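You operate a simulated robot arm through the tools that you are given. There is no shell and no other tool. Be economical: measure what you need, move in short steps, check, and stop when the job is done.

You are at the controls of a simulated two-armed robot. One attempt, no reset.

Task
Take the grey rag from the top of the packing bench and lay it out flat on the top of the steel table.

Only the result counts: the job must be done as asked and must still hold three seconds after the hand-in. Knocking over, shifting, dropping, spilling or breaking anything else fails it.

Robot
Two 7-joint arms with two-finger parallel grippers on one trunk, on a base that drives. Base frame: it is fixed to the floor where the robot stands at the start and does not move with it; the origin is under the middle of the robot, x ahead of it, y to its left, z up; the surface under the hand at the start is at about z = 880. Units: mm, rad, N and s.
The left shoulder is at the start at [70, 188, 1090], the right one opposite. With the tool pointing down near the work surface each hand reaches from about 320 to 800 mm from the robot's upright axis, wherever it stands, measured 20 degrees to its own side. Places, roughly: top of the steel table [-1400, 200, 800]. Payload 3.91 kg a hand.
Tool frame (each hand has its own): the origin (TCP) lies between the finger pads and is the grasp point; the fingertips stand 30 mm ahead of it; z points along the fingers, y is the line along which they close. The gripper opens to 110 mm. The fingers are 20 mm wide and 10 mm thick; the gripper's body (48 by 112 mm) begins 55 mm behind the TCP.
Orientation is told as [roll, pitch, yaw] about the base's x, y, z axes, in that order, counted from this pose: with the fingers straight down and closing along the base's y, the tool's x points along the base's -x, its y along +y and its z along -z.

Tools
- The arms move only by the tool arm_command. It takes "left_motion", "right_motion" or both (then of equal length, played together; a hand with none holds still); each is a list of rows, each a list of 7 numbers: the shift along the base's x, y, z in mm, then the turn, a rotation vector about the base's x, y, z in rad, then the closure, from 0 (fully open) to 1 (shut). In form: [[dx, dy, dz, wx, wy, wz, gripper], ...]. A call has 1 to 12 rows; each row shifts and turns the commanded pose from where the row before left it. Each row takes 0.2 s and may step no farther than 50 mm and 0.15 rad from the row before; otherwise, or with a gripper value out of range, the whole call is refused. A pose out of reach is approached as far as the arm can. The call stops where the force on the tool passes 40 N (or 10 N more than at its start, if that is more) or the arm is blocked; 0.2 s more then pass. Each finger travels about 72 mm/s and halts on what it meets, pressing with about 25 N; the grip force reading is that of the motor and also rises with nothing between the fingers. The clock runs only during rows and for 0.2 s after the last one: add rows that do not move to give the fingers time. The reply holds the time, the measured pose of the TCP, the force on the tool along the base axes, the opening and the grip force, in the units named above and with some noise, with the torque about the TCP (base axes, N m) and any sound that the robot's microphone picked up.
- Cameras (640 x 400 px; columns grow to the right, rows downward): "scene" is now at [132, 1.5, 1296.2]; the picture's right is [0.05, -1.00, 0.00], its down [-0.63, -0.03, -0.77] and it looks along [0.77, 0.04, -0.63] (base axes); focal length 270 px, centre (320, 200). "left" rides on the left gripper at [72, -17, -103] in its tool frame; the picture's right is [0.23, 0.97, 0.00], its down [-0.76, 0.18, -0.62] and it looks along [-0.61, 0.14, 0.78] (tool axes); focal length 222 px, centre (320, 200). "right" rides on the right gripper at [72, 17, -103] in its tool frame; the picture's right is [-0.23, 0.97, 0.00], its down [-0.76, -0.18, -0.62] and it looks along [-0.61, -0.14, 0.78] (tool axes); focal length 222 px, centre (320, 200). There is no depth. A picture from a camera that has moved, and an enlarged one, comes with that camera's place and axes in the base frame and with its lens. The place of the scene camera against the robot may be out by one fixed shift of up to 25 mm in any direction.
- snapshot(camera): a new picture of that camera. It takes no simulated time.
- raise_lower(by): slides the trunk up (or, below 0, down) by that many mm; the arms and the scene camera ride with it, the base frame stays. It gives what a move gives, with no picture.
- drive_base(legs): drives the robot by 1 to 6 legs, each [ahead, turn to the left] in mm and rad, along the robot's own axes; the way and the turn of a leg run together, so that a leg with both is an arc; at most 1500 mm and 3.142 rad a leg. The arms and the cameras ride along, it lands a little off, and it stops where it bumps. It gives what a move gives.
- aim_head(pan, tilt): turns the head with the scene camera to pan (to the left, within 1.501 rad either way) and tilt (down, from -0.506 to 1.204), counted from straight ahead of the robot. It gives what a move gives.
- zoom(camera, box): a new picture of the part [left, top, right, bottom] of that camera's present view, enlarged. It takes no simulated time.
- job_done(): hands the job in; it is judged then, once.

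Go step by step. Nothing tells you exact positions but the pictures and the camera data: compare them with the known pose of the tool, close in by small moves and look again before you grip or let go. The budget is 120 turns and 108 pictures, counting those below and the enlarged ones. Unless the task says otherwise, let go and move clear before handing in, and close with one line.

The tools are called after "Emit:" as a command line: name --argument value ..., lists and objects as JSON in quotes. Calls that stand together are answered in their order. arm_command: Moves the arms, as the interface text tells. Its arguments: {"type":"object","properties":{"left_motion":{"type":"array"},"right_motion":{"type":"array"}},"required":[]} The other tools are called the same way: raise_lower (by) slides the trunk up or down; drive_base (legs) drives the base; aim_head (pan, tilt) turns the head that bears the scene camera; snapshot (camera) takes a picture; zoom (camera, box) takes an enlarged picture of a part of a camera's view; job_done () hands the job in.

At the start:

```text
clock: 0.0
left_position: [594.2, 219.5, 1085.7]
left_ee_rot: [0.0, -0.001, 0.001]
left_force: [0.4, 0.3, -0.4]
left_torque: [-0.02, 0.0, -0.01]
left_gripper_width: 110.0
left_grip_force: 0.2
right_position: [559.4, -297.2, 1121.3]
right_ee_rot: [0.001, 0.0, -0.001]
right_force: [0.8, -0.5, -0.5]
right_torque: [-0.02, 0.01, 0.0]
right_gripper_width: 109.8
right_grip_force: 0.0
trunk travel left (down, up): [-600.0, 340.0]
robot x, y, heading: [-1.9, -0.1, 0.001]
head pan, tilt: [0.049, 0.684]
```

scene: 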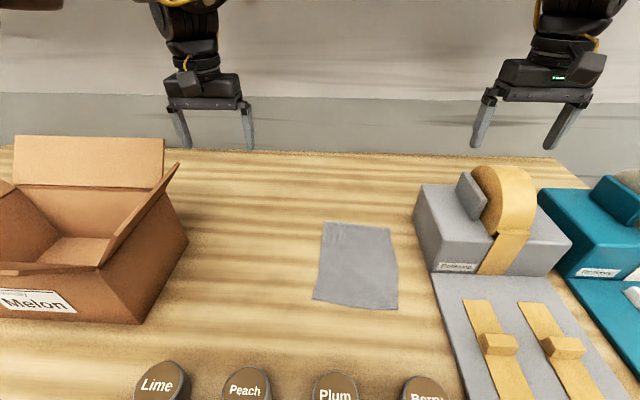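
right: 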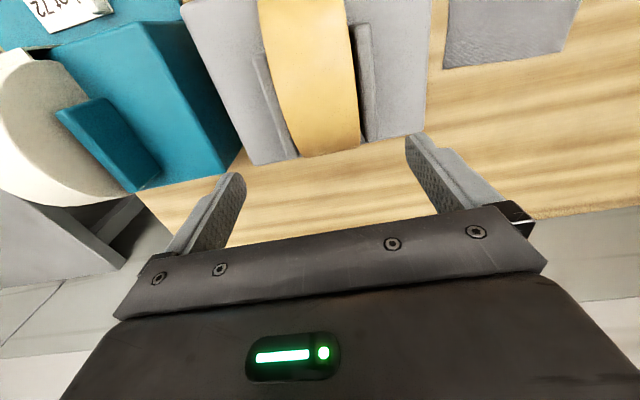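
left: 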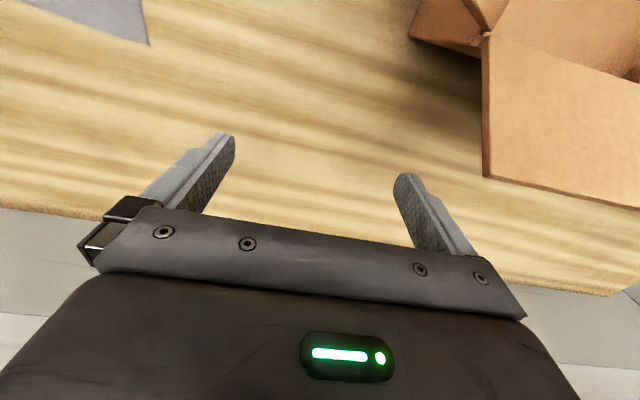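

The rag lies flat on the bench, about 185 × 145 mm, with its centre near (465, -49). I'll look at it more closely and lower the left hand a little to check the geometry.

Emit:
zoom --camera "scene" --box '[270, 190, 450, 320]'

Emit:
aim_head --pan 0.0 --tilt 0.95

Emit:
snapshot --camera "scene"

```text
3.08 times, centred on (360, 255) of scene
camera zoom: at [132.0, 1.5, 1296.2], right [0.05, -1.0, 0.0], down [-0.63, -0.03, -0.77], along [0.77, 0.04, -0.63], focal length 831 px, centre (197, 31)
```

zoom: 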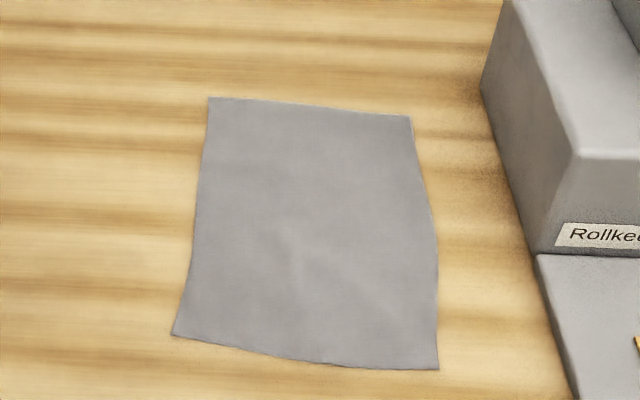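

```text
clock: 0.8
left_position: [593.6, 220.5, 1085.5]
left_ee_rot: [0.0, -0.002, 0.0]
left_force: [0.1, -0.3, 0.7]
left_torque: [0.01, -0.02, 0.02]
left_gripper_width: 110.3
left_grip_force: 0.0
right_position: [558.6, -296.4, 1120.6]
right_ee_rot: [0.001, 0.001, 0.002]
right_force: [-0.3, -0.6, 0.3]
right_torque: [0.04, 0.0, -0.01]
right_gripper_width: 110.0
right_grip_force: 0.0
trunk travel left (down, up): [-600.0, 340.0]
robot x, y, heading: [2.7, 1.7, 0.005]
head pan, tilt: [0.0, 0.949]
```

```text
103 pictures are left
camera scene: at [119.3, -2.6, 1275.2], right [0.0, -1.0, 0.0], down [-0.81, 0.0, -0.58], along [0.58, 0.0, -0.81], focal length 270 px, centre (320, 200)
```

scene: 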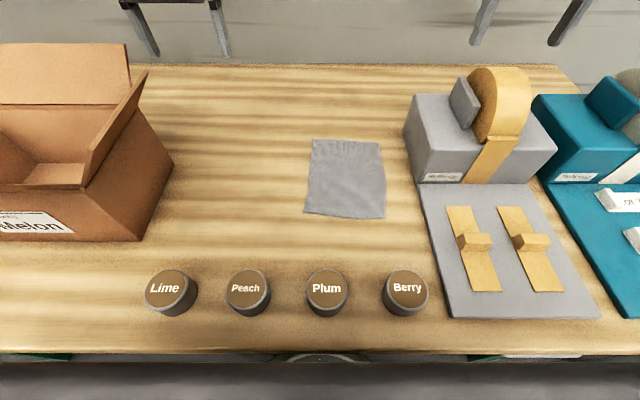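

The corner estimates from both views agree: far-left (562, 16), far-right (550, -130), near-right (365, -115), near-left (377, 27). I'll turn both hands so they close along x and bring them over the far corners, staying high.

Emit:
arm_command --left_motion '[[0, 0, 10, 0, 0, -0.14, 0], [0, -5, 0, 0, 0, -0.14, 0], [0, -10, 0, 0, 0, -0.14, 0], [-5, -20, 0, 0, 0, -0.14, 0], [-5, -20, 0, 0, 0, -0.14, 0], [-5, -20, 0, 0, 0, -0.14, 0], [-5, -20, 0, 0, 0, -0.14, 0], [-5, -20, 0, 0, 0, -0.14, 0], [-5, -20, 0, 0, 0, -0.14, 0], [-5, -20, 0, 0, 0, -0.14, 0], [-5, -20, 0, 0, 0, -0.14, 0], [0, 0, 0, 0, 0, -0.03, 0]]' --right_motion '[[0, 0, 20, 0, 0, -0.14, 0], [0, 15, 0, 0, 0, -0.14, 0], [0, 15, 0, 0, 0, -0.14, 0], [0, 15, 0, 0, 0, -0.14, 0], [-3, 15, 0, 0, 0, -0.14, 0], [-3, 15, 0, 0, 0, -0.14, 0], [-3, 15, 0, 0, 0, -0.14, 0], [0, 15, 0, 0, 0, -0.14, 0], [0, 15, 0, 0, 0, -0.14, 0], [0, 15, 0, 0, 0, -0.14, 0], [0, 15, 0, 0, 0, -0.14, 0], [0, 15, 0, 0, 0, -0.03, 0]]'

Emit:
snapshot --camera "scene"

Emit:
snapshot --camera "left"

Emit:
snapshot --camera "right"

```text
clock: 3.4
left_position: [554.0, 44.4, 1098.0]
left_ee_rot: [0.0, 0.0, -1.571]
left_force: [0.0, -0.7, -0.2]
left_torque: [-0.01, 0.0, 0.0]
left_gripper_width: 109.8
left_grip_force: 0.1
right_position: [611.7, -190.8, 1157.7]
right_ee_rot: [0.057, 0.015, -0.884]
right_force: [-0.5, -0.1, 0.2]
right_torque: [0.02, 0.03, 0.01]
right_gripper_width: 110.0
right_grip_force: 0.0
right hand out of reach, approached as far as the arm can: row 5, 6, 7, 8, 9, 10, 11, 12
trunk travel left (down, up): [-600.0, 340.0]
robot x, y, heading: [0.5, -2.6, 0.0]
head pan, tilt: [0.0, 0.949]
```

```text
102 pictures are left
camera scene: at [120.0, -2.4, 1275.1], right [0.0, -1.0, 0.0], down [-0.81, 0.0, -0.58], along [0.58, 0.0, -0.81], focal length 270 px, centre (320, 200)
```

scene: 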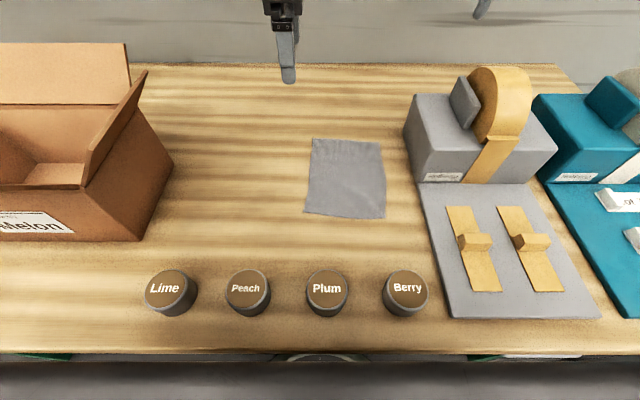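

```text
101 pictures are left
camera left: at [538.4, 117.1, 1200.5], right [0.97, 0.23, 0.0], down [0.18, -0.76, 0.62], along [0.14, -0.61, -0.78], focal length 222 px, centre (320, 200)
```

left: 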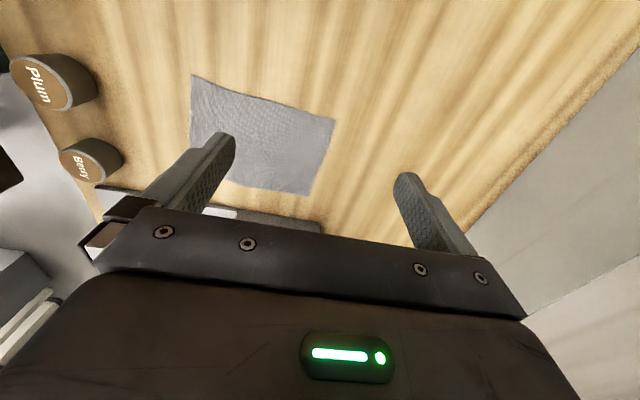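

```text
100 pictures are left
camera right: at [574.9, -128.2, 1263.8], right [0.89, 0.44, 0.05], down [0.33, -0.73, 0.6], along [0.3, -0.52, -0.8], focal length 222 px, centre (320, 200)
```

right: 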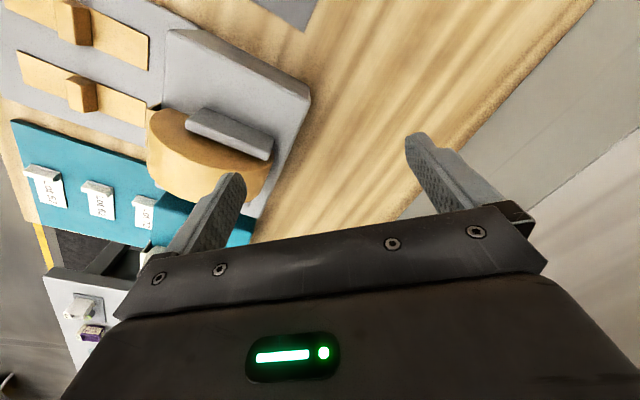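

The right arm can't turn that way, so I'll mirror it and yaw it +90. The far corner sits close to the tape dispenser, so I'll take the near edge instead, where there is room. First I'll unwind the right hand and move the left one back.

Emit:
arm_command --right_motion '[[-10, 0, 0, 0, 0, 0.14, 0], [-10, 0, 0, 0, 0, 0.14, 0], [-10, 0, 0, 0, 0, 0.14, 0], [-10, 0, 0, 0, 0, 0.14, 0], [-10, 0, 0, 0, 0, 0.14, 0], [-10, 0, 0, 0, 0, 0.14, 0], [-10, 0, 0, 0, 0, 0.14, 0], [-10, 0, 0, 0, 0, 0.14, 0], [-10, 0, 0, 0, 0, 0.14, 0], [-10, 0, 0, 0, 0, 0.14, 0], [-10, 0, 0, 0, 0, 0.14, 0], [-10, 0, 0, 0, 0, 0.14, 0]]' --left_motion '[[-10, 0, 0, 0, 0, 0, 0], [-10, 0, 0, 0, 0, 0, 0], [-10, 0, 0, 0, 0, 0, 0], [-10, 0, 0, 0, 0, 0, 0], [-10, 0, 0, 0, 0, 0, 0], [-10, 0, 0, 0, 0, 0, 0], [-10, 0, 0, 0, 0, 0, 0], [-10, 0, 0, 0, 0, 0, 0], [-10, 0, 0, 0, 0, 0, 0], [-10, 0, 0, 0, 0, 0, 0], [-10, 0, 0, 0, 0, 0, 0], [-10, 0, 0, 0, 0, 0, 0]]'

```text
clock: 6.0
left_position: [432.2, 45.7, 1097.0]
left_ee_rot: [-0.001, 0.0, -1.569]
left_force: [0.8, 0.2, -0.8]
left_torque: [-0.01, 0.0, 0.01]
left_gripper_width: 109.9
left_grip_force: 0.0
right_position: [489.2, -189.2, 1157.2]
right_ee_rot: [0.049, 0.011, 0.779]
right_force: [-0.3, -1.3, -0.6]
right_torque: [-0.03, -0.02, 0.02]
right_gripper_width: 109.9
right_grip_force: 0.1
trunk travel left (down, up): [-600.0, 340.0]
robot x, y, heading: [-1.0, 2.0, 0.002]
head pan, tilt: [0.0, 0.949]
```

Emit:
arm_command --right_motion '[[-14, 5, 0, -0.027, -0.042, 0.1, 0], [-14, 5, 0, 0, 0, 0.12, 0], [-14, 10, -5, 0, 0, 0.12, 0], [-14, 10, -10, 0, 0, 0.12, 0], [-14, 10, -10, 0, 0, 0.12, 0], [-14, 10, -10, 0, 0, 0.12, 0], [-14, 10, -10, 0, 0, 0.09, 0], [-13, 10, -10, 0, 0, 0, 0]]' --left_motion '[[-6, -2, 0, 0, 0, 0, 0], [-6, -2, 0, 0, 0, 0, 0], [-6, -2, 0, 0, 0, 0, 0], [-6, -2, 0, 0, 0, 0, 0], [-6, -2, 0, 0, 0, 0, 0], [-6, -2, 0, 0, 0, 0, 0], [-6, -2, 0, 0, 0, 0, 0], [-4, -2, 0, 0, 0, 0, 0]]'

Emit:
snapshot --camera "scene"

Emit:
snapshot --camera "left"

Emit:
snapshot --camera "right"

```text
clock: 7.8
left_position: [387.9, 29.8, 1096.6]
left_ee_rot: [0.001, 0.0, -1.568]
left_force: [-0.1, -0.3, -0.1]
left_torque: [-0.04, 0.03, 0.01]
left_gripper_width: 109.6
left_grip_force: 0.1
right_position: [378.4, -120.6, 1104.6]
right_ee_rot: [-0.003, 0.002, 1.566]
right_force: [0.1, -0.1, -1.0]
right_torque: [0.01, 0.01, -0.03]
right_gripper_width: 110.1
right_grip_force: 0.0
trunk travel left (down, up): [-600.0, 340.0]
robot x, y, heading: [-1.1, 0.5, -0.003]
head pan, tilt: [0.0, 0.949]
```

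```text
99 pictures are left
camera scene: at [119.5, -2.4, 1275.1], right [0.0, -1.0, 0.0], down [-0.81, 0.0, -0.58], along [0.58, 0.0, -0.81], focal length 270 px, centre (320, 200)
```

scene: 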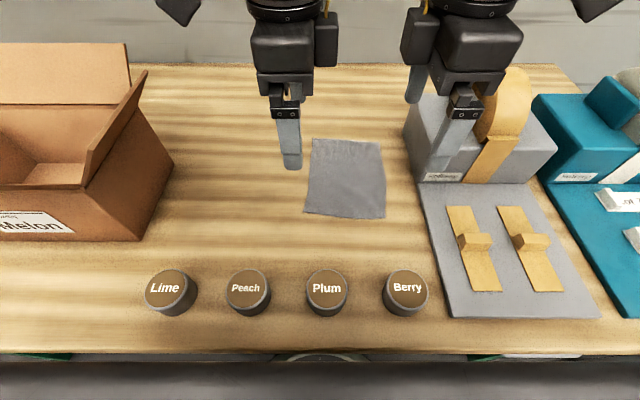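

```text
98 pictures are left
camera left: at [371.7, 101.1, 1200.0], right [0.97, 0.23, 0.0], down [0.18, -0.76, 0.62], along [0.14, -0.61, -0.78], focal length 222 px, centre (320, 200)
```

left: 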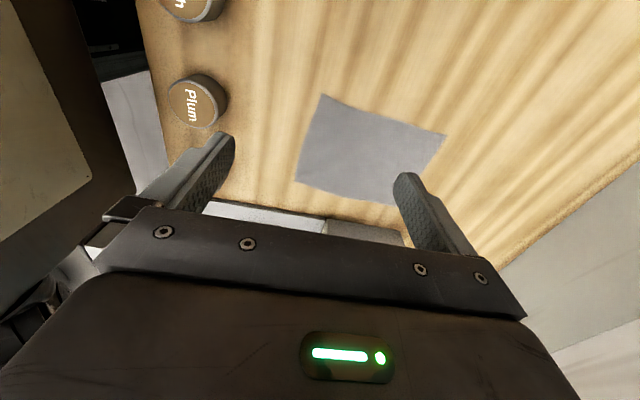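

```text
97 pictures are left
camera right: at [361.5, -192.0, 1207.9], right [-0.97, 0.23, 0.0], down [0.18, 0.76, 0.62], along [0.14, 0.6, -0.78], focal length 222 px, centre (320, 200)
```

right: 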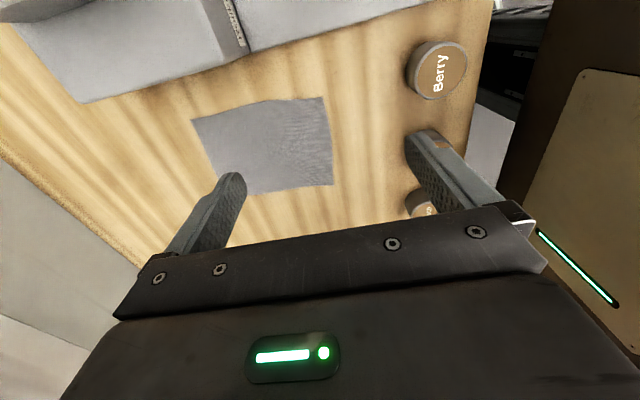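

The hand cameras put the near corners at about (390, 30) and (372, -117). I'll lower both hands over them, partly closed, stopping 15 mm above the bench.

Emit:
arm_command --left_motion '[[3, -4, -20, 0, 0, 0, 0.64], [3, -4, -25, 0, 0, 0, 0.64], [3, -3, -30, 0, 0, 0, 0.64], [3, -3, -30, 0, 0, 0, 0.64], [0, 0, -30, 0, 0, 0, 0.64], [0, 0, -32, 0, 0, 0, 0.64]]' --right_motion '[[2, 5, -20, 0, 0, 0, 0.64], [1, 5, -30, 0, 0, 0, 0.64], [1, 5, -30, 0, 0, 0, 0.64], [1, 5, -30, 0, 0, 0, 0.64], [0, 0, -30, 0, 0, 0, 0.64], [0, 0, -34, 0, 0, 0, 0.64]]'

Emit:
snapshot --camera "scene"

Emit:
snapshot --camera "left"

Emit:
snapshot --camera "right"

```text
clock: 9.2
left_position: [400.2, 15.3, 930.8]
left_ee_rot: [-0.002, -0.001, -1.57]
left_force: [0.5, 0.5, 0.4]
left_torque: [0.03, 0.04, -0.03]
left_gripper_width: 39.4
left_grip_force: 0.0
right_position: [385.6, -102.4, 929.3]
right_ee_rot: [0.0, 0.004, 1.566]
right_force: [0.6, -0.5, -0.5]
right_torque: [0.03, 0.0, -0.04]
right_gripper_width: 39.7
right_grip_force: 0.0
trunk travel left (down, up): [-600.0, 340.0]
robot x, y, heading: [1.9, 3.8, 0.003]
head pan, tilt: [0.0, 0.949]
```

```text
96 pictures are left
camera scene: at [121.2, -2.9, 1275.0], right [0.0, -1.0, 0.0], down [-0.81, 0.0, -0.58], along [0.58, 0.0, -0.81], focal length 270 px, centre (320, 200)
```

scene: 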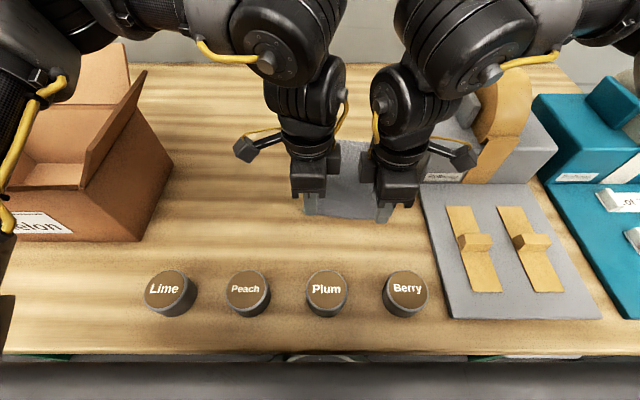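

```text
95 pictures are left
camera left: at [384.2, 87.3, 1032.9], right [0.97, 0.23, 0.0], down [0.18, -0.76, 0.62], along [0.14, -0.61, -0.78], focal length 222 px, centre (320, 200)
```

left: 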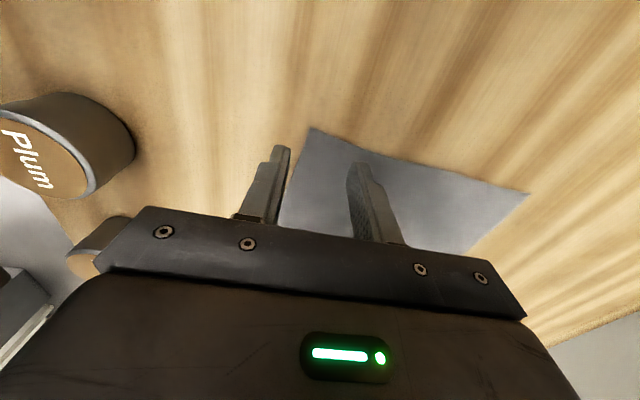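

```text
94 pictures are left
camera right: at [367.7, -173.1, 1033.3], right [-0.97, 0.23, 0.0], down [0.18, 0.76, 0.62], along [0.14, 0.6, -0.78], focal length 222 px, centre (320, 200)
```

right: 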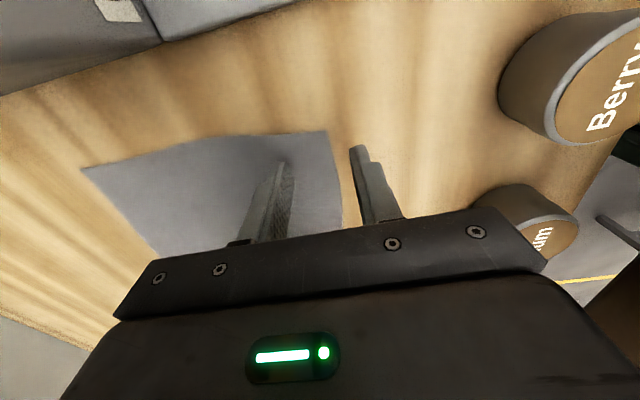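

Both hands straddle the near edge with about 10 mm of cloth inside, as planned. Now I'll go down to the surface.

Emit:
arm_command --left_motion '[[0, 0, -10, 0, 0, 0, 0.64], [0, 0, -7, 0, 0, 0, 0.64], [0, 0, -2, 0, 0, 0, 0.64], [0, 0, 0, 0, 0, 0, 0.64]]' --right_motion '[[0, 0, -10, 0, 0, 0, 0.64], [0, 0, -7, 0, 0, 0, 0.64], [0, 0, -1, 0, 0, 0, 0.64], [0, 0, 0, 0, 0, 0, 0.64]]'

```text
clock: 10.2
left_position: [399.4, 14.7, 911.7]
left_ee_rot: [-0.001, 0.0, -1.572]
left_force: [0.4, -0.4, 2.6]
left_torque: [0.0, -0.06, -0.02]
left_gripper_width: 39.6
left_grip_force: 0.3
right_position: [383.6, -102.0, 911.7]
right_ee_rot: [-0.001, 0.003, 1.565]
right_force: [-0.6, 0.4, 1.1]
right_torque: [-0.01, 0.01, 0.01]
right_gripper_width: 39.6
right_grip_force: 0.0
trunk travel left (down, up): [-600.0, 340.0]
robot x, y, heading: [-1.3, 2.8, 0.002]
head pan, tilt: [0.0, 0.949]
```

Light contact is starting, so I'll press about 1 mm more and then close.

Emit:
arm_command --left_motion '[[0, 0, -1, 0, 0, 0, 0.64], [0, 0, 0, 0, 0, 0, 0.8], [0, 0, 0, 0, 0, 0, 0.9], [0, 0, 0, 0, 0, 0, 1], [0, 0, 0, 0, 0, 0, 1], [0, 0, 0, 0, 0, 0, 1]]' --right_motion '[[0, 0, -1.5, 0, 0, 0, 0.64], [0, 0, 0, 0, 0, 0, 0.8], [0, 0, 0, 0, 0, 0, 0.9], [0, 0, 0, 0, 0, 0, 1], [0, 0, 0, 0, 0, 0, 1], [0, 0, 0, 0, 0, 0, 1]]'

Emit:
snapshot --camera "left"

Emit:
snapshot --camera "right"

```text
clock: 11.6
left_position: [397.0, 14.8, 911.4]
left_ee_rot: [0.001, 0.0, -1.568]
left_force: [4.1, -0.7, 19.8]
left_torque: [0.01, -0.31, 0.01]
left_gripper_width: 6.6
left_grip_force: 25.0
right_position: [382.9, -101.0, 911.0]
right_ee_rot: [-0.003, 0.004, 1.568]
right_force: [4.5, -0.2, 15.6]
right_torque: [-0.09, -0.22, 0.01]
right_gripper_width: 5.9
right_grip_force: 24.9
trunk travel left (down, up): [-600.0, 340.0]
robot x, y, heading: [-2.1, 1.4, 0.0]
head pan, tilt: [0.0, 0.949]
```

```text
93 pictures are left
camera left: at [382.0, 87.5, 1014.0], right [0.97, 0.23, 0.0], down [0.18, -0.76, 0.62], along [0.14, -0.61, -0.78], focal length 222 px, centre (320, 200)
```

left: 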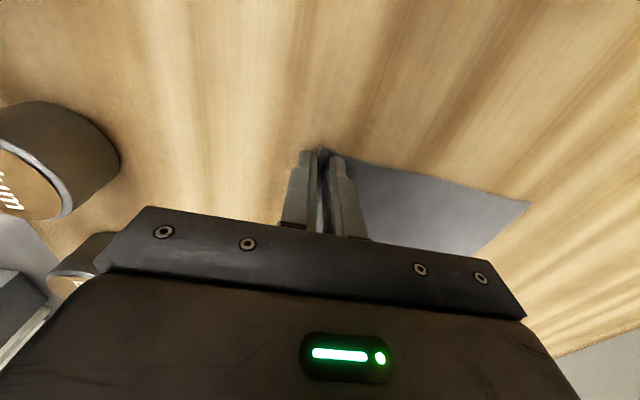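

```text
92 pictures are left
camera right: at [365.7, -171.2, 1015.3], right [-0.97, 0.23, 0.0], down [0.18, 0.76, 0.62], along [0.15, 0.6, -0.78], focal length 222 px, centre (320, 200)
```

right: 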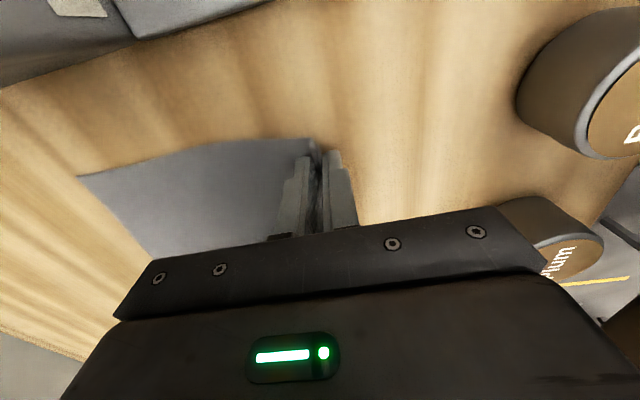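

Both grippers hold cloth, with about 6 mm between the pads. I'll lift straight up together.

Emit:
arm_command --left_motion '[[0, 0, 10, 0, 0, 0, 1], [0, 0, 20, 0, 0, 0, 1], [0, 0, 25, 0, 0, 0, 1], [0, 0, 30, 0, 0, 0, 1], [0, 0, 30, 0, 0, 0, 1], [0, 0, 30, 0, 0, 0, 1], [0, 0, 30, 0, 0, 0, 1], [0, 0, 30, 0, 0, 0, 1], [0, 0, 30, 0, 0, 0, 1], [0, 0, 0, 0, 0, 0, 1]]' --right_motion '[[0, 0, 10, 0, 0, 0, 1], [0, 0, 20, 0, 0, 0, 1], [0, 0, 25, 0, 0, 0, 1], [0, 0, 30, 0, 0, 0, 1], [0, 0, 30, 0, 0, 0, 1], [0, 0, 30, 0, 0, 0, 1], [0, 0, 30, 0, 0, 0, 1], [0, 0, 30, 0, 0, 0, 1], [0, 0, 30, 0, 0, 0, 1], [0, 0, 0, 0, 0, 0, 1]]'

Emit:
snapshot --camera "scene"

Emit:
snapshot --camera "left"

```text
clock: 13.8
left_position: [399.8, 15.2, 1143.7]
left_ee_rot: [-0.002, -0.001, -1.569]
left_force: [0.1, 0.1, 0.2]
left_torque: [0.0, 0.06, 0.04]
left_gripper_width: 6.1
left_grip_force: 24.8
right_position: [384.1, -100.6, 1144.8]
right_ee_rot: [0.001, 0.004, 1.567]
right_force: [-0.1, -0.3, -0.7]
right_torque: [-0.02, 0.05, 0.01]
right_gripper_width: 6.0
right_grip_force: 25.0
trunk travel left (down, up): [-600.0, 340.0]
robot x, y, heading: [1.9, -3.9, 0.002]
head pan, tilt: [0.0, 0.949]
```

```text
91 pictures are left
camera scene: at [120.8, -2.8, 1274.9], right [0.0, -1.0, 0.0], down [-0.81, 0.0, -0.58], along [0.58, 0.0, -0.81], focal length 270 px, centre (320, 200)
```

scene: 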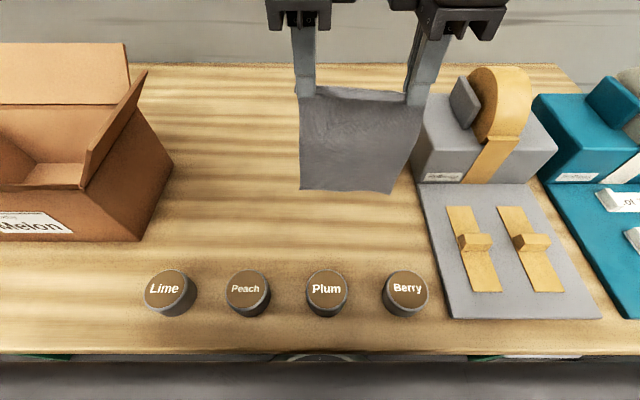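

```text
90 pictures are left
camera left: at [383.5, 87.0, 1247.1], right [0.97, 0.23, 0.0], down [0.18, -0.76, 0.62], along [0.14, -0.61, -0.78], focal length 222 px, centre (320, 200)
```

left: 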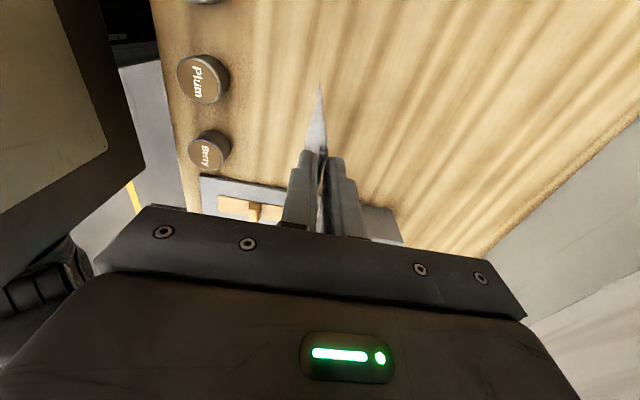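

The rag hangs neatly between both hands. I'll raise the trunk for clearance and look to both sides before driving.

Emit:
raise_lower --by 80

Emit:
aim_head --pan 1.5 --tilt 0.5

Emit:
snapshot --camera "scene"

Emit:
aim_head --pan -1.5 --tilt 0.5

Emit:
snapshot --camera "scene"

```text
clock: 14.9
left_position: [398.6, 14.2, 1225.4]
left_ee_rot: [0.0, 0.001, -1.57]
left_force: [0.5, -0.1, -0.3]
left_torque: [0.01, 0.03, 0.01]
left_gripper_width: 6.5
left_grip_force: 25.0
right_position: [382.9, -100.6, 1224.5]
right_ee_rot: [-0.002, 0.005, 1.568]
right_force: [-0.6, 0.5, -0.4]
right_torque: [0.01, 0.01, -0.01]
right_gripper_width: 5.9
right_grip_force: 25.0
trunk travel left (down, up): [-680.0, 260.0]
robot x, y, heading: [1.2, -2.6, -0.001]
head pan, tilt: [0.0, 0.949]
```

```text
clock: 16.6
left_position: [398.2, 15.6, 1224.0]
left_ee_rot: [0.0, 0.0, -1.567]
left_force: [0.1, -0.8, -0.1]
left_torque: [-0.01, 0.02, -0.02]
left_gripper_width: 6.3
left_grip_force: 25.2
right_position: [382.6, -100.6, 1223.9]
right_ee_rot: [-0.001, 0.004, 1.568]
right_force: [-0.3, 0.3, 0.7]
right_torque: [0.0, 0.05, -0.02]
right_gripper_width: 5.9
right_grip_force: 24.8
trunk travel left (down, up): [-680.0, 260.0]
robot x, y, heading: [-2.5, 1.0, -0.001]
head pan, tilt: [1.499, 0.499]
```

```text
89 pictures are left
camera scene: at [53.1, 88.1, 1392.6], right [1.0, -0.07, 0.0], down [-0.03, -0.48, -0.88], along [0.06, 0.88, -0.48], focal length 270 px, centre (320, 200)
```

scene: 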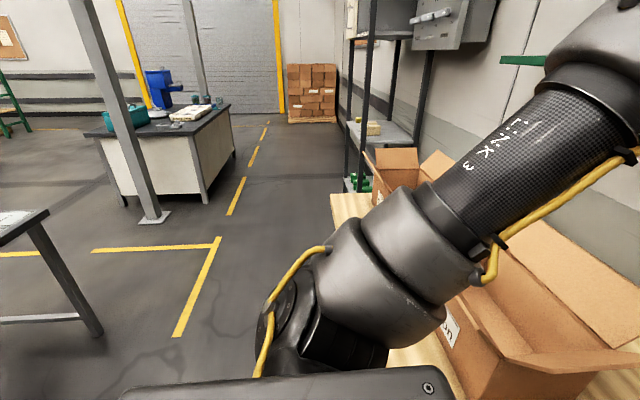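

```text
clock: 19.1
left_position: [397.4, 15.0, 1223.4]
left_ee_rot: [0.0, -0.001, -1.569]
left_force: [-0.2, -0.7, 0.1]
left_torque: [0.02, 0.03, 0.0]
left_gripper_width: 6.2
left_grip_force: 25.4
right_position: [383.1, -100.6, 1224.3]
right_ee_rot: [-0.003, 0.002, 1.567]
right_force: [-0.3, 0.5, -0.5]
right_torque: [0.05, 0.01, -0.02]
right_gripper_width: 5.6
right_grip_force: 25.4
trunk travel left (down, up): [-680.0, 260.0]
robot x, y, heading: [-0.2, 0.9, 0.0]
head pan, tilt: [-1.499, 0.499]
```

```text
88 pictures are left
camera scene: at [53.1, -93.4, 1392.6], right [-1.0, -0.07, 0.0], down [-0.03, 0.48, -0.88], along [0.06, -0.88, -0.48], focal length 270 px, centre (320, 200)
```

scene: 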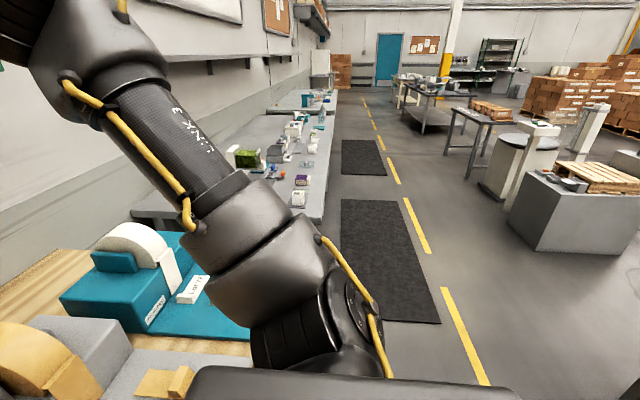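

The steel table's near edge is at about x = -1020, and the floor between is clear. I'll back off 420 mm and turn round in place.

Emit:
drive_base --legs '[[-420, 0], [0, 1.57], [0, 1.571]]'

Emit:
aim_head --pan 0 --tilt 0.6

Emit:
snapshot --camera "scene"

```text
clock: 29.3
left_position: [-809.2, -15.9, 1224.5]
left_ee_rot: [0.001, -0.002, 1.572]
left_force: [1.0, 0.9, 0.6]
left_torque: [0.01, 0.0, -0.02]
left_gripper_width: 2.5
left_grip_force: 24.8
right_position: [-793.6, 99.2, 1224.7]
right_ee_rot: [-0.001, 0.003, -1.573]
right_force: [0.5, -0.4, 0.8]
right_torque: [0.0, -0.03, -0.03]
right_gripper_width: 2.4
right_grip_force: 24.9
trunk travel left (down, up): [-680.0, 260.0]
robot x, y, heading: [-408.7, -4.6, -3.142]
head pan, tilt: [-1.499, 0.499]
```

```text
clock: 30.9
left_position: [-809.4, -15.9, 1225.3]
left_ee_rot: [0.0, -0.001, 1.571]
left_force: [-0.2, 0.6, -0.4]
left_torque: [0.0, 0.02, -0.03]
left_gripper_width: 2.1
left_grip_force: 25.1
right_position: [-793.7, 99.0, 1225.3]
right_ee_rot: [-0.001, 0.005, -1.575]
right_force: [-0.5, -0.3, 0.4]
right_torque: [0.01, 0.03, -0.04]
right_gripper_width: 2.4
right_grip_force: 25.3
trunk travel left (down, up): [-680.0, 260.0]
robot x, y, heading: [-410.5, -2.6, -3.143]
head pan, tilt: [0.0, 0.6]
```

```text
87 pictures are left
camera scene: at [-553.9, -4.2, 1383.6], right [0.0, 1.0, 0.0], down [0.57, 0.0, -0.83], along [-0.83, 0.0, -0.57], focal length 270 px, centre (320, 200)
```

scene: 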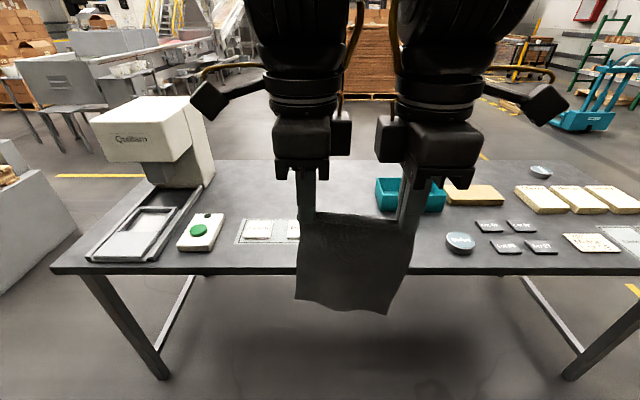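

I'm facing the steel table; its near edge is at x ≈ -1060. Some items stand on it, so I need a free patch. I'll check the surface with the hand cameras.

Emit:
snapshot --camera "left"

Emit:
snapshot --camera "right"

Emit:
zoom --camera "scene" --box '[200, 150, 480, 325]'

```text
86 pictures are left
camera left: at [-791.6, -89.5, 1327.5], right [-0.97, -0.23, 0.0], down [-0.18, 0.76, 0.62], along [-0.14, 0.61, -0.78], focal length 222 px, centre (320, 200)
```

left: 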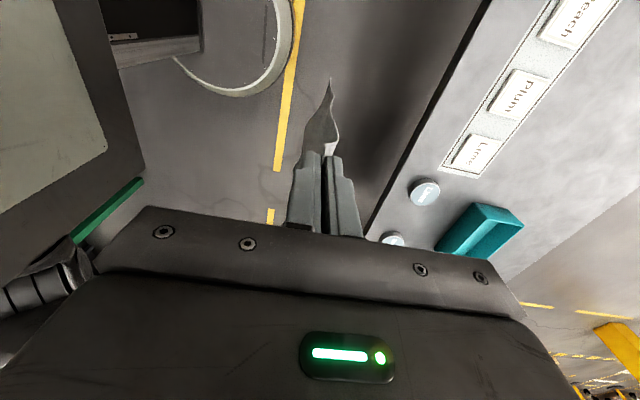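

```text
85 pictures are left
camera right: at [-776.6, 171.2, 1328.8], right [0.97, -0.23, 0.0], down [-0.18, -0.76, 0.62], along [-0.14, -0.6, -0.78], focal length 222 px, centre (320, 200)
```

right: 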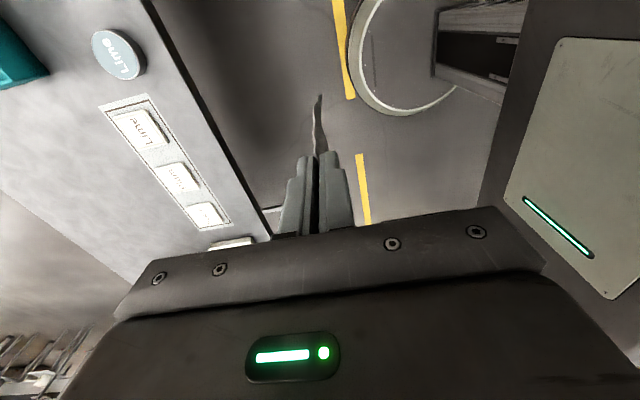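

```text
2.29 times, centred on (340, 238) of scene
camera zoom: at [-553.9, -4.2, 1383.6], right [0.0, 1.0, 0.0], down [0.57, 0.0, -0.83], along [-0.83, 0.0, -0.57], focal length 617 px, centre (274, 114)
```

zoom: 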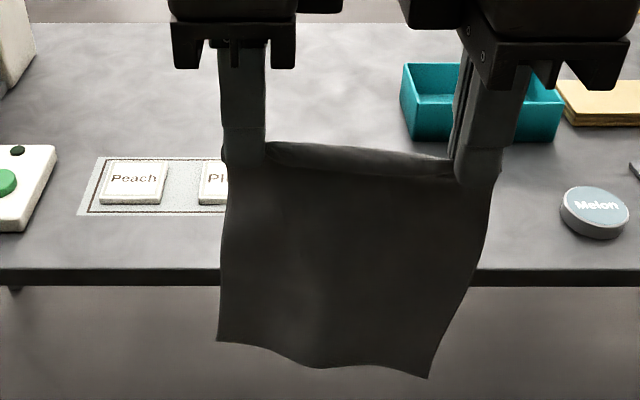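

There is a free patch beyond the mat with the coasters, roughly x -1320 to -1680 and y -400 to 190. The teal tray is to its right and the scale to its left. I'll drive up to the table.

Emit:
drive_base --legs '[[430, 0]]'

Emit:
aim_head --pan 0 --tilt 0.75

Emit:
snapshot --camera "scene"

Emit:
snapshot --camera "left"

Emit:
snapshot --camera "right"

```text
clock: 33.5
left_position: [-1228.6, -13.8, 1222.4]
left_ee_rot: [-0.005, 0.0, 1.569]
left_force: [-0.5, 0.7, -0.7]
left_torque: [0.0, -0.06, 0.02]
left_gripper_width: 2.7
left_grip_force: 25.0
right_position: [-1212.9, 101.7, 1223.0]
right_ee_rot: [0.002, 0.004, -1.579]
right_force: [-0.5, -0.4, 0.2]
right_torque: [0.0, -0.04, -0.05]
right_gripper_width: 2.3
right_grip_force: 25.0
trunk travel left (down, up): [-680.0, 260.0]
robot x, y, heading: [-826.8, -1.0, 3.141]
head pan, tilt: [0.0, 0.6]
stopped in leg 1: the robot was blocked; the commanded pose is now the measured one
```

```text
clock: 34.2
left_position: [-1223.6, -13.4, 1224.5]
left_ee_rot: [0.001, 0.001, 1.567]
left_force: [-0.2, 0.8, 0.4]
left_torque: [0.03, 0.0, -0.03]
left_gripper_width: 2.4
left_grip_force: 24.8
right_position: [-1208.1, 101.8, 1224.0]
right_ee_rot: [-0.003, 0.003, -1.58]
right_force: [0.4, -0.4, 0.1]
right_torque: [-0.02, -0.04, -0.07]
right_gripper_width: 2.4
right_grip_force: 24.9
trunk travel left (down, up): [-680.0, 260.0]
robot x, y, heading: [-826.4, -1.6, 3.139]
head pan, tilt: [0.0, 0.75]
```

```text
83 pictures are left
camera scene: at [-963.1, -2.6, 1370.7], right [0.01, 1.0, 0.0], down [0.68, 0.0, -0.73], along [-0.73, 0.0, -0.68], focal length 270 px, centre (320, 200)
```

scene: 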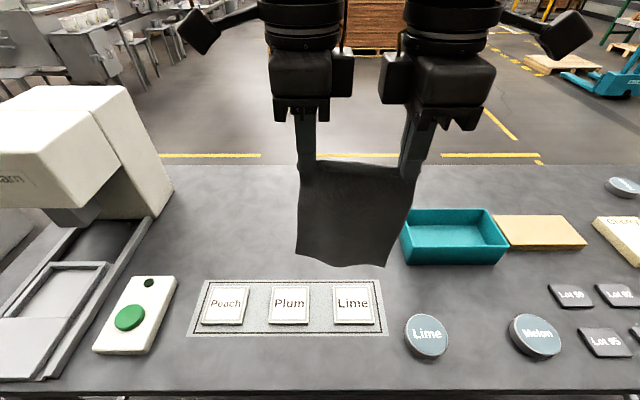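

```text
82 pictures are left
camera left: at [-1206.9, -86.4, 1327.4], right [-0.97, -0.22, 0.0], down [-0.17, 0.76, 0.62], along [-0.14, 0.61, -0.78], focal length 222 px, centre (320, 200)
```

left: 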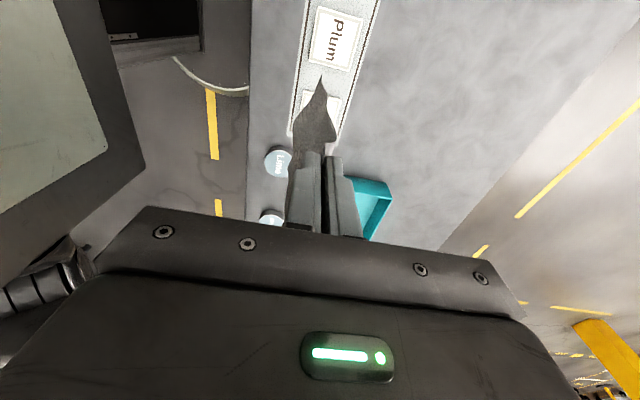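

```text
81 pictures are left
camera right: at [-1190.4, 174.3, 1328.8], right [0.97, -0.24, 0.0], down [-0.18, -0.76, 0.62], along [-0.15, -0.6, -0.78], focal length 222 px, centre (320, 200)
```

right: 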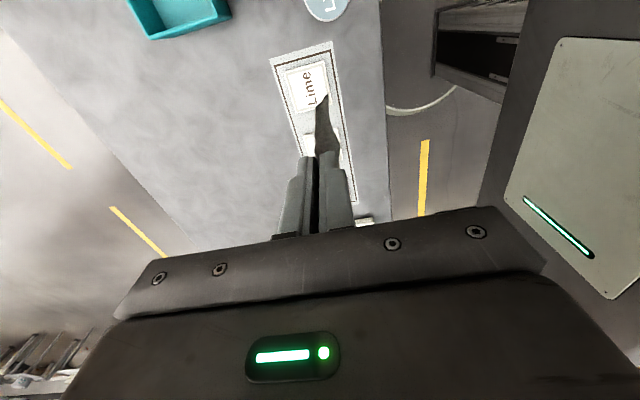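

The base touched the table edge and stopped, which is close enough. The mat's far edge is at x ≈ -1297, and the patch beyond it is clear. I'll move the hands forward over it gently, shifting a little left away from the tray.

Emit:
arm_command --left_motion '[[-15, -3, 0, 0, 0, 0, 1], [-25, -3, 0, 0, 0, 0, 1], [-30, -4, 0, 0, 0, 0, 1], [-30, -4, 0, 0, 0, 0, 1], [-30, -4, 0, 0, 0, 0, 1], [-30, -4, 0, 0, 0, 0, 1], [-30, -4, 0, 0, 0, 0, 1], [-30, -4, 0, 0, 0, 0, 1], [-30, -4, 0, 0, 0, 0, 1], [-30, -3, 0, 0, 0, 0, 1], [-25, -3, 0, 0, 0, 0, 1], [-15, 0, 0, 0, 0, 0, 1]]' --right_motion '[[-15, -3, 0, 0, 0, 0, 1], [-25, -3, 0, 0, 0, 0, 1], [-30, -4, 0, 0, 0, 0, 1], [-30, -4, 0, 0, 0, 0, 1], [-30, -4, 0, 0, 0, 0, 1], [-30, -4, 0, 0, 0, 0, 1], [-30, -4, 0, 0, 0, 0, 1], [-30, -4, 0, 0, 0, 0, 1], [-30, -4, 0, 0, 0, 0, 1], [-30, -3, 0, 0, 0, 0, 1], [-25, -3, 0, 0, 0, 0, 1], [-15, 0, 0, 0, 0, 0, 1]]'

Emit:
snapshot --camera "scene"

```text
clock: 37.0
left_position: [-1431.6, -69.6, 1224.2]
left_ee_rot: [0.009, -0.044, 1.625]
left_force: [-0.3, 1.0, 0.2]
left_torque: [0.07, 0.02, -0.01]
left_gripper_width: 2.1
left_grip_force: 25.0
left hand out of reach, approached as far as the arm can: row 7, 8, 9, 10, 11, 12
right_position: [-1424.8, 84.6, 1224.2]
right_ee_rot: [-0.001, -0.007, -1.616]
right_force: [0.5, -0.5, -0.3]
right_torque: [-0.01, -0.02, -0.01]
right_gripper_width: 1.5
right_grip_force: 24.8
right hand out of reach, approached as far as the arm can: row 8, 9, 10, 11, 12
trunk travel left (down, up): [-680.0, 260.0]
robot x, y, heading: [-829.0, -0.1, 3.143]
head pan, tilt: [0.0, 0.75]
stopped in row 12 (left hand): the arm was blocked; the commanded pose is now the measured one
```

```text
80 pictures are left
camera scene: at [-963.1, -5.0, 1370.7], right [0.01, 1.0, 0.0], down [0.68, 0.0, -0.73], along [-0.73, 0.01, -0.68], focal length 270 px, centre (320, 200)
```

scene: 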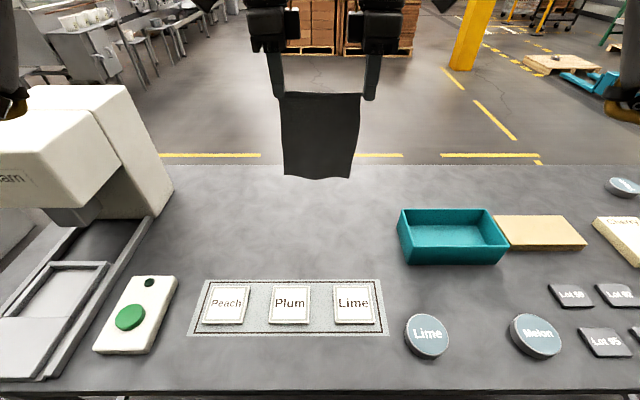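

Reach at this height ends around x ≈ -1430, and the hands spread a little there. I'll restore the spacing and angles, then go lower, where reach is greater.

Emit:
arm_command --left_motion '[[8, 6, -5, -0.022, -0.005, -0.025, 1], [8, 6, -10, -0.022, -0.004, -0.03, 1], [4, 6, -20, 0, 0, 0, 1], [0, 0, -25, 0, 0, 0, 1], [0, 0, -25, 0, 0, 0, 1], [0, 0, -15, 0, 0, 0, 1]]' --right_motion '[[9, -6, -5, 0, 0, 0.02, 1], [9, -6, -10, -0.007, 0, 0.025, 1], [9, -6, -20, 0, 0, 0, 1], [3, 0, -25, 0, 0, 0, 1], [0, 0, -25, 0, 0, 0, 1], [0, 0, -15, 0, 0, 0, 1]]'

Emit:
zoom --camera "scene" --box '[220, 50, 460, 270]'

Emit:
snapshot --camera "left"

```text
clock: 38.4
left_position: [-1417.2, -55.4, 1132.5]
left_ee_rot: [0.011, -0.008, 1.583]
left_force: [0.5, -0.9, 0.3]
left_torque: [0.0, 0.02, 0.01]
left_gripper_width: 2.1
left_grip_force: 24.6
right_position: [-1398.1, 79.4, 1118.0]
right_ee_rot: [0.006, -0.013, -1.59]
right_force: [0.2, 0.0, -0.2]
right_torque: [0.02, -0.03, 0.02]
right_gripper_width: 1.5
right_grip_force: 25.1
trunk travel left (down, up): [-680.0, 260.0]
robot x, y, heading: [-824.4, -1.1, 3.132]
head pan, tilt: [0.0, 0.75]
```

```text
1.82 times, centred on (340, 160) of scene
camera zoom: at [-964.1, -2.0, 1370.6], right [0.01, 1.0, 0.0], down [0.68, 0.0, -0.73], along [-0.73, 0.0, -0.68], focal length 491 px, centre (284, 273)
```

zoom: 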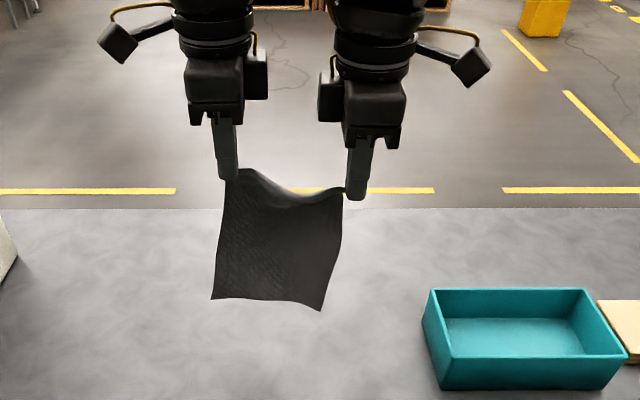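

```text
78 pictures are left
camera left: at [-1397.6, -129.1, 1234.7], right [-0.97, -0.24, 0.01], down [-0.18, 0.75, 0.63], along [-0.16, 0.61, -0.78], focal length 222 px, centre (320, 200)
```

left: 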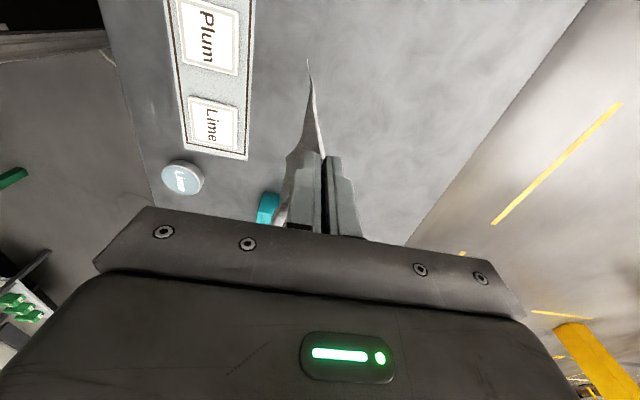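

Both corners are still held, though the right grip is near the corner tip, so I'll go gently. I'll lower to z ≈ 1055 and go forward to x ≈ -1535.

Emit:
arm_command --left_motion '[[0, 0, -25, 0, 0, 0, 1], [0, 0, -25, 0, 0, 0, 1], [-5, 0, -25, 0, 0, 0, 1], [-15, 0, 0, 0, 0, 0, 1], [-20, 0, 0, 0, 0, 0, 1], [-20, 0, 0, 0, 0, 0, 1], [-20, 0, 0, 0, 0, 0, 1], [-20, 0, 0, 0, 0, 0, 1], [-15, 0, 0, 0, 0, 0, 1], [-5, 0, 0, 0, 0, 0, 1]]' --right_motion '[[0, -1, -20, 0, 0, 0, 1], [0, -1, -20, 0, 0, 0, 1], [-5, -1, -20, 0, 0, 0, 1], [-15, 0, 0, 0, 0, 0, 1], [-20, 0, 0, 0, 0, 0, 1], [-20, 0, 0, 0, 0, 0, 1], [-20, 0, 0, 0, 0, 0, 1], [-20, 0, 0, 0, 0, 0, 1], [-15, 0, 0, 0, 0, 0, 1], [-5, 0, 0, 0, 0, 0, 1]]'

Emit:
zoom --camera "scene" --box '[220, 50, 460, 270]'

Emit:
snapshot --camera "right"

Emit:
snapshot --camera "left"

```text
clock: 40.8
left_position: [-1496.0, -75.4, 1029.7]
left_ee_rot: [-0.034, 0.004, 1.611]
left_force: [0.0, -0.3, -1.4]
left_torque: [-0.03, 0.0, 0.01]
left_gripper_width: 2.4
left_grip_force: 25.2
left hand out of reach, approached as far as the arm can: row 8, 9, 10
right_position: [-1502.9, 79.9, 1082.0]
right_ee_rot: [-0.036, -0.033, -1.593]
right_force: [-0.2, 0.6, 0.1]
right_torque: [-0.02, -0.01, 0.03]
right_gripper_width: 0.0
right_grip_force: 24.8
right hand out of reach, approached as far as the arm can: row 9, 10
trunk travel left (down, up): [-680.0, 260.0]
robot x, y, heading: [-824.3, 0.9, 3.138]
head pan, tilt: [0.0, 0.75]
stopped in row 10 (left hand): the arm was blocked; the commanded pose is now the measured one
```

```text
1.82 times, centred on (340, 160) of scene
camera zoom: at [-963.1, -1.2, 1370.7], right [0.01, 1.0, 0.0], down [0.68, 0.0, -0.73], along [-0.73, 0.0, -0.68], focal length 491 px, centre (284, 273)
```

zoom: 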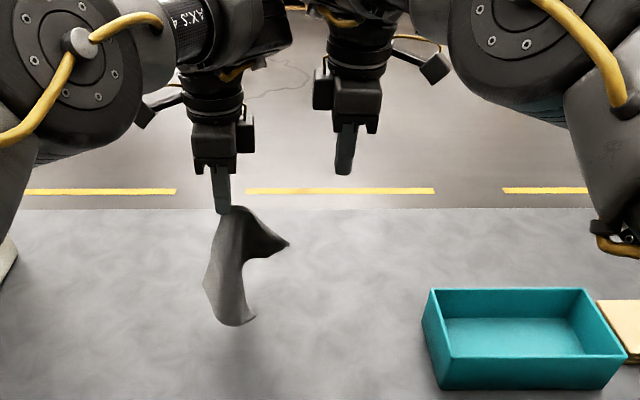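

```text
76 pictures are left
camera right: at [-1480.8, 155.7, 1183.5], right [0.97, -0.25, -0.03], down [-0.17, -0.74, 0.65], along [-0.18, -0.63, -0.76], focal length 222 px, centre (320, 200)
```

right: 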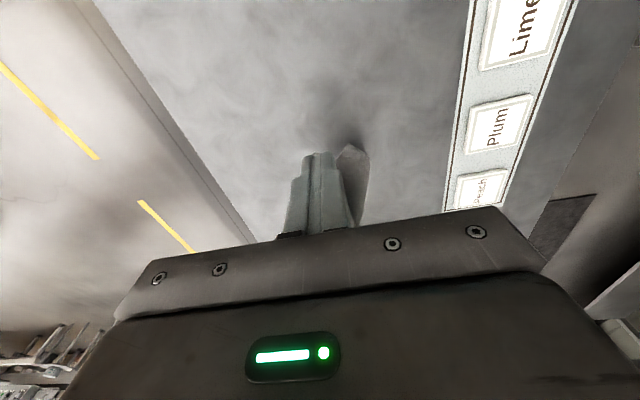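

```text
75 pictures are left
camera left: at [-1478.6, -147.3, 1134.6], right [-0.96, -0.27, -0.03], down [-0.23, 0.76, 0.61], along [-0.14, 0.6, -0.79], focal length 222 px, centre (320, 200)
```

left: 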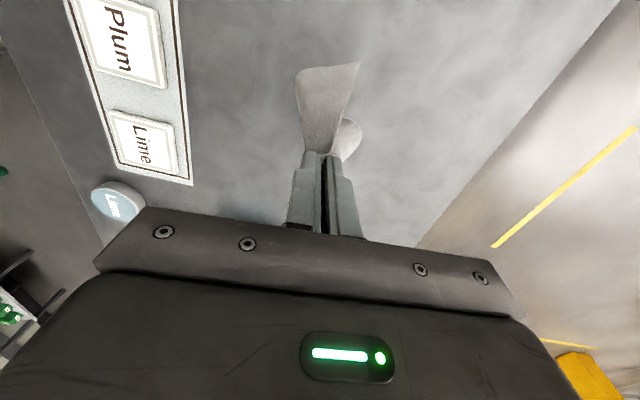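

The right hand lost its corner at the reach limit; the left still holds its own. I'll move the right hand clear. Then I'll lay the rag with the left hand by drawing it diagonally across the free patch, and tidy the corners afterwards.

Emit:
arm_command --left_motion '[[4, 4, 6, 0, 0, 0, 1], [5, 8, 6, 0.02, 0, -0.02, 1], [5, 10, 6, 0.015, 0, -0.02, 1], [5, 10, 6, 0, 0, 0, 1], [5, 10, 0, 0, 0, 0, 1], [2, 8, 0, 0, 0, 0, 1]]' --right_motion '[[20, 20, 10, 0, 0, 0, 1], [25, 25, 15, 0, 0, 0, 1], [25, 25, 15, 0, 0, 0, 1], [25, 25, 10, 0, 0, 0, 1], [25, 25, 0, 0, 0, 0, 1], [15, 20, 0, 0, 0, 0, 1]]'

Emit:
snapshot --camera "scene"

Emit:
snapshot --camera "right"

Emit:
snapshot --camera "left"

```text
clock: 42.2
left_position: [-1469.3, -23.9, 1056.9]
left_ee_rot: [-0.034, -0.031, 1.57]
left_force: [-0.5, -0.4, 0.1]
left_torque: [0.03, 0.0, 0.02]
left_gripper_width: 2.3
left_grip_force: 25.6
right_position: [-1366.5, 221.6, 1132.9]
right_ee_rot: [-0.035, -0.033, -1.594]
right_force: [-0.4, -0.2, 0.1]
right_torque: [-0.03, 0.0, -0.02]
right_gripper_width: 0.0
right_grip_force: 24.9
trunk travel left (down, up): [-680.0, 260.0]
robot x, y, heading: [-820.9, 4.1, 3.135]
head pan, tilt: [0.0, 0.75]
```

```text
74 pictures are left
camera scene: at [-962.6, -1.2, 1370.7], right [0.01, 1.0, 0.0], down [0.68, 0.0, -0.73], along [-0.73, 0.0, -0.68], focal length 270 px, centre (320, 200)
```

scene: 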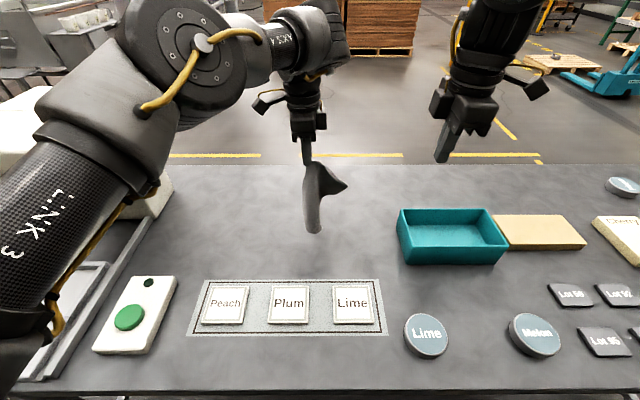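

```text
73 pictures are left
camera right: at [-1343.5, 297.3, 1233.1], right [0.97, -0.25, -0.03], down [-0.17, -0.74, 0.65], along [-0.18, -0.63, -0.76], focal length 222 px, centre (320, 200)
```

right: 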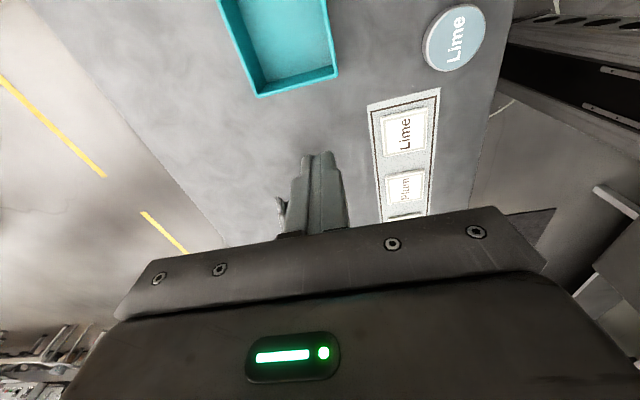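

```text
72 pictures are left
camera left: at [-1454.2, -101.0, 1157.1], right [-0.97, -0.23, -0.04], down [-0.2, 0.74, 0.64], along [-0.12, 0.63, -0.77], focal length 222 px, centre (320, 200)
```

left: 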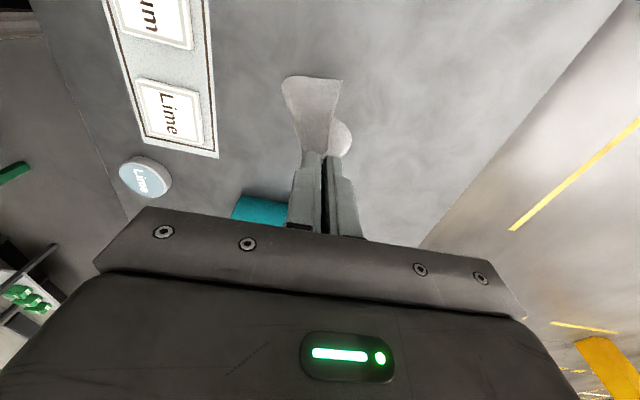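

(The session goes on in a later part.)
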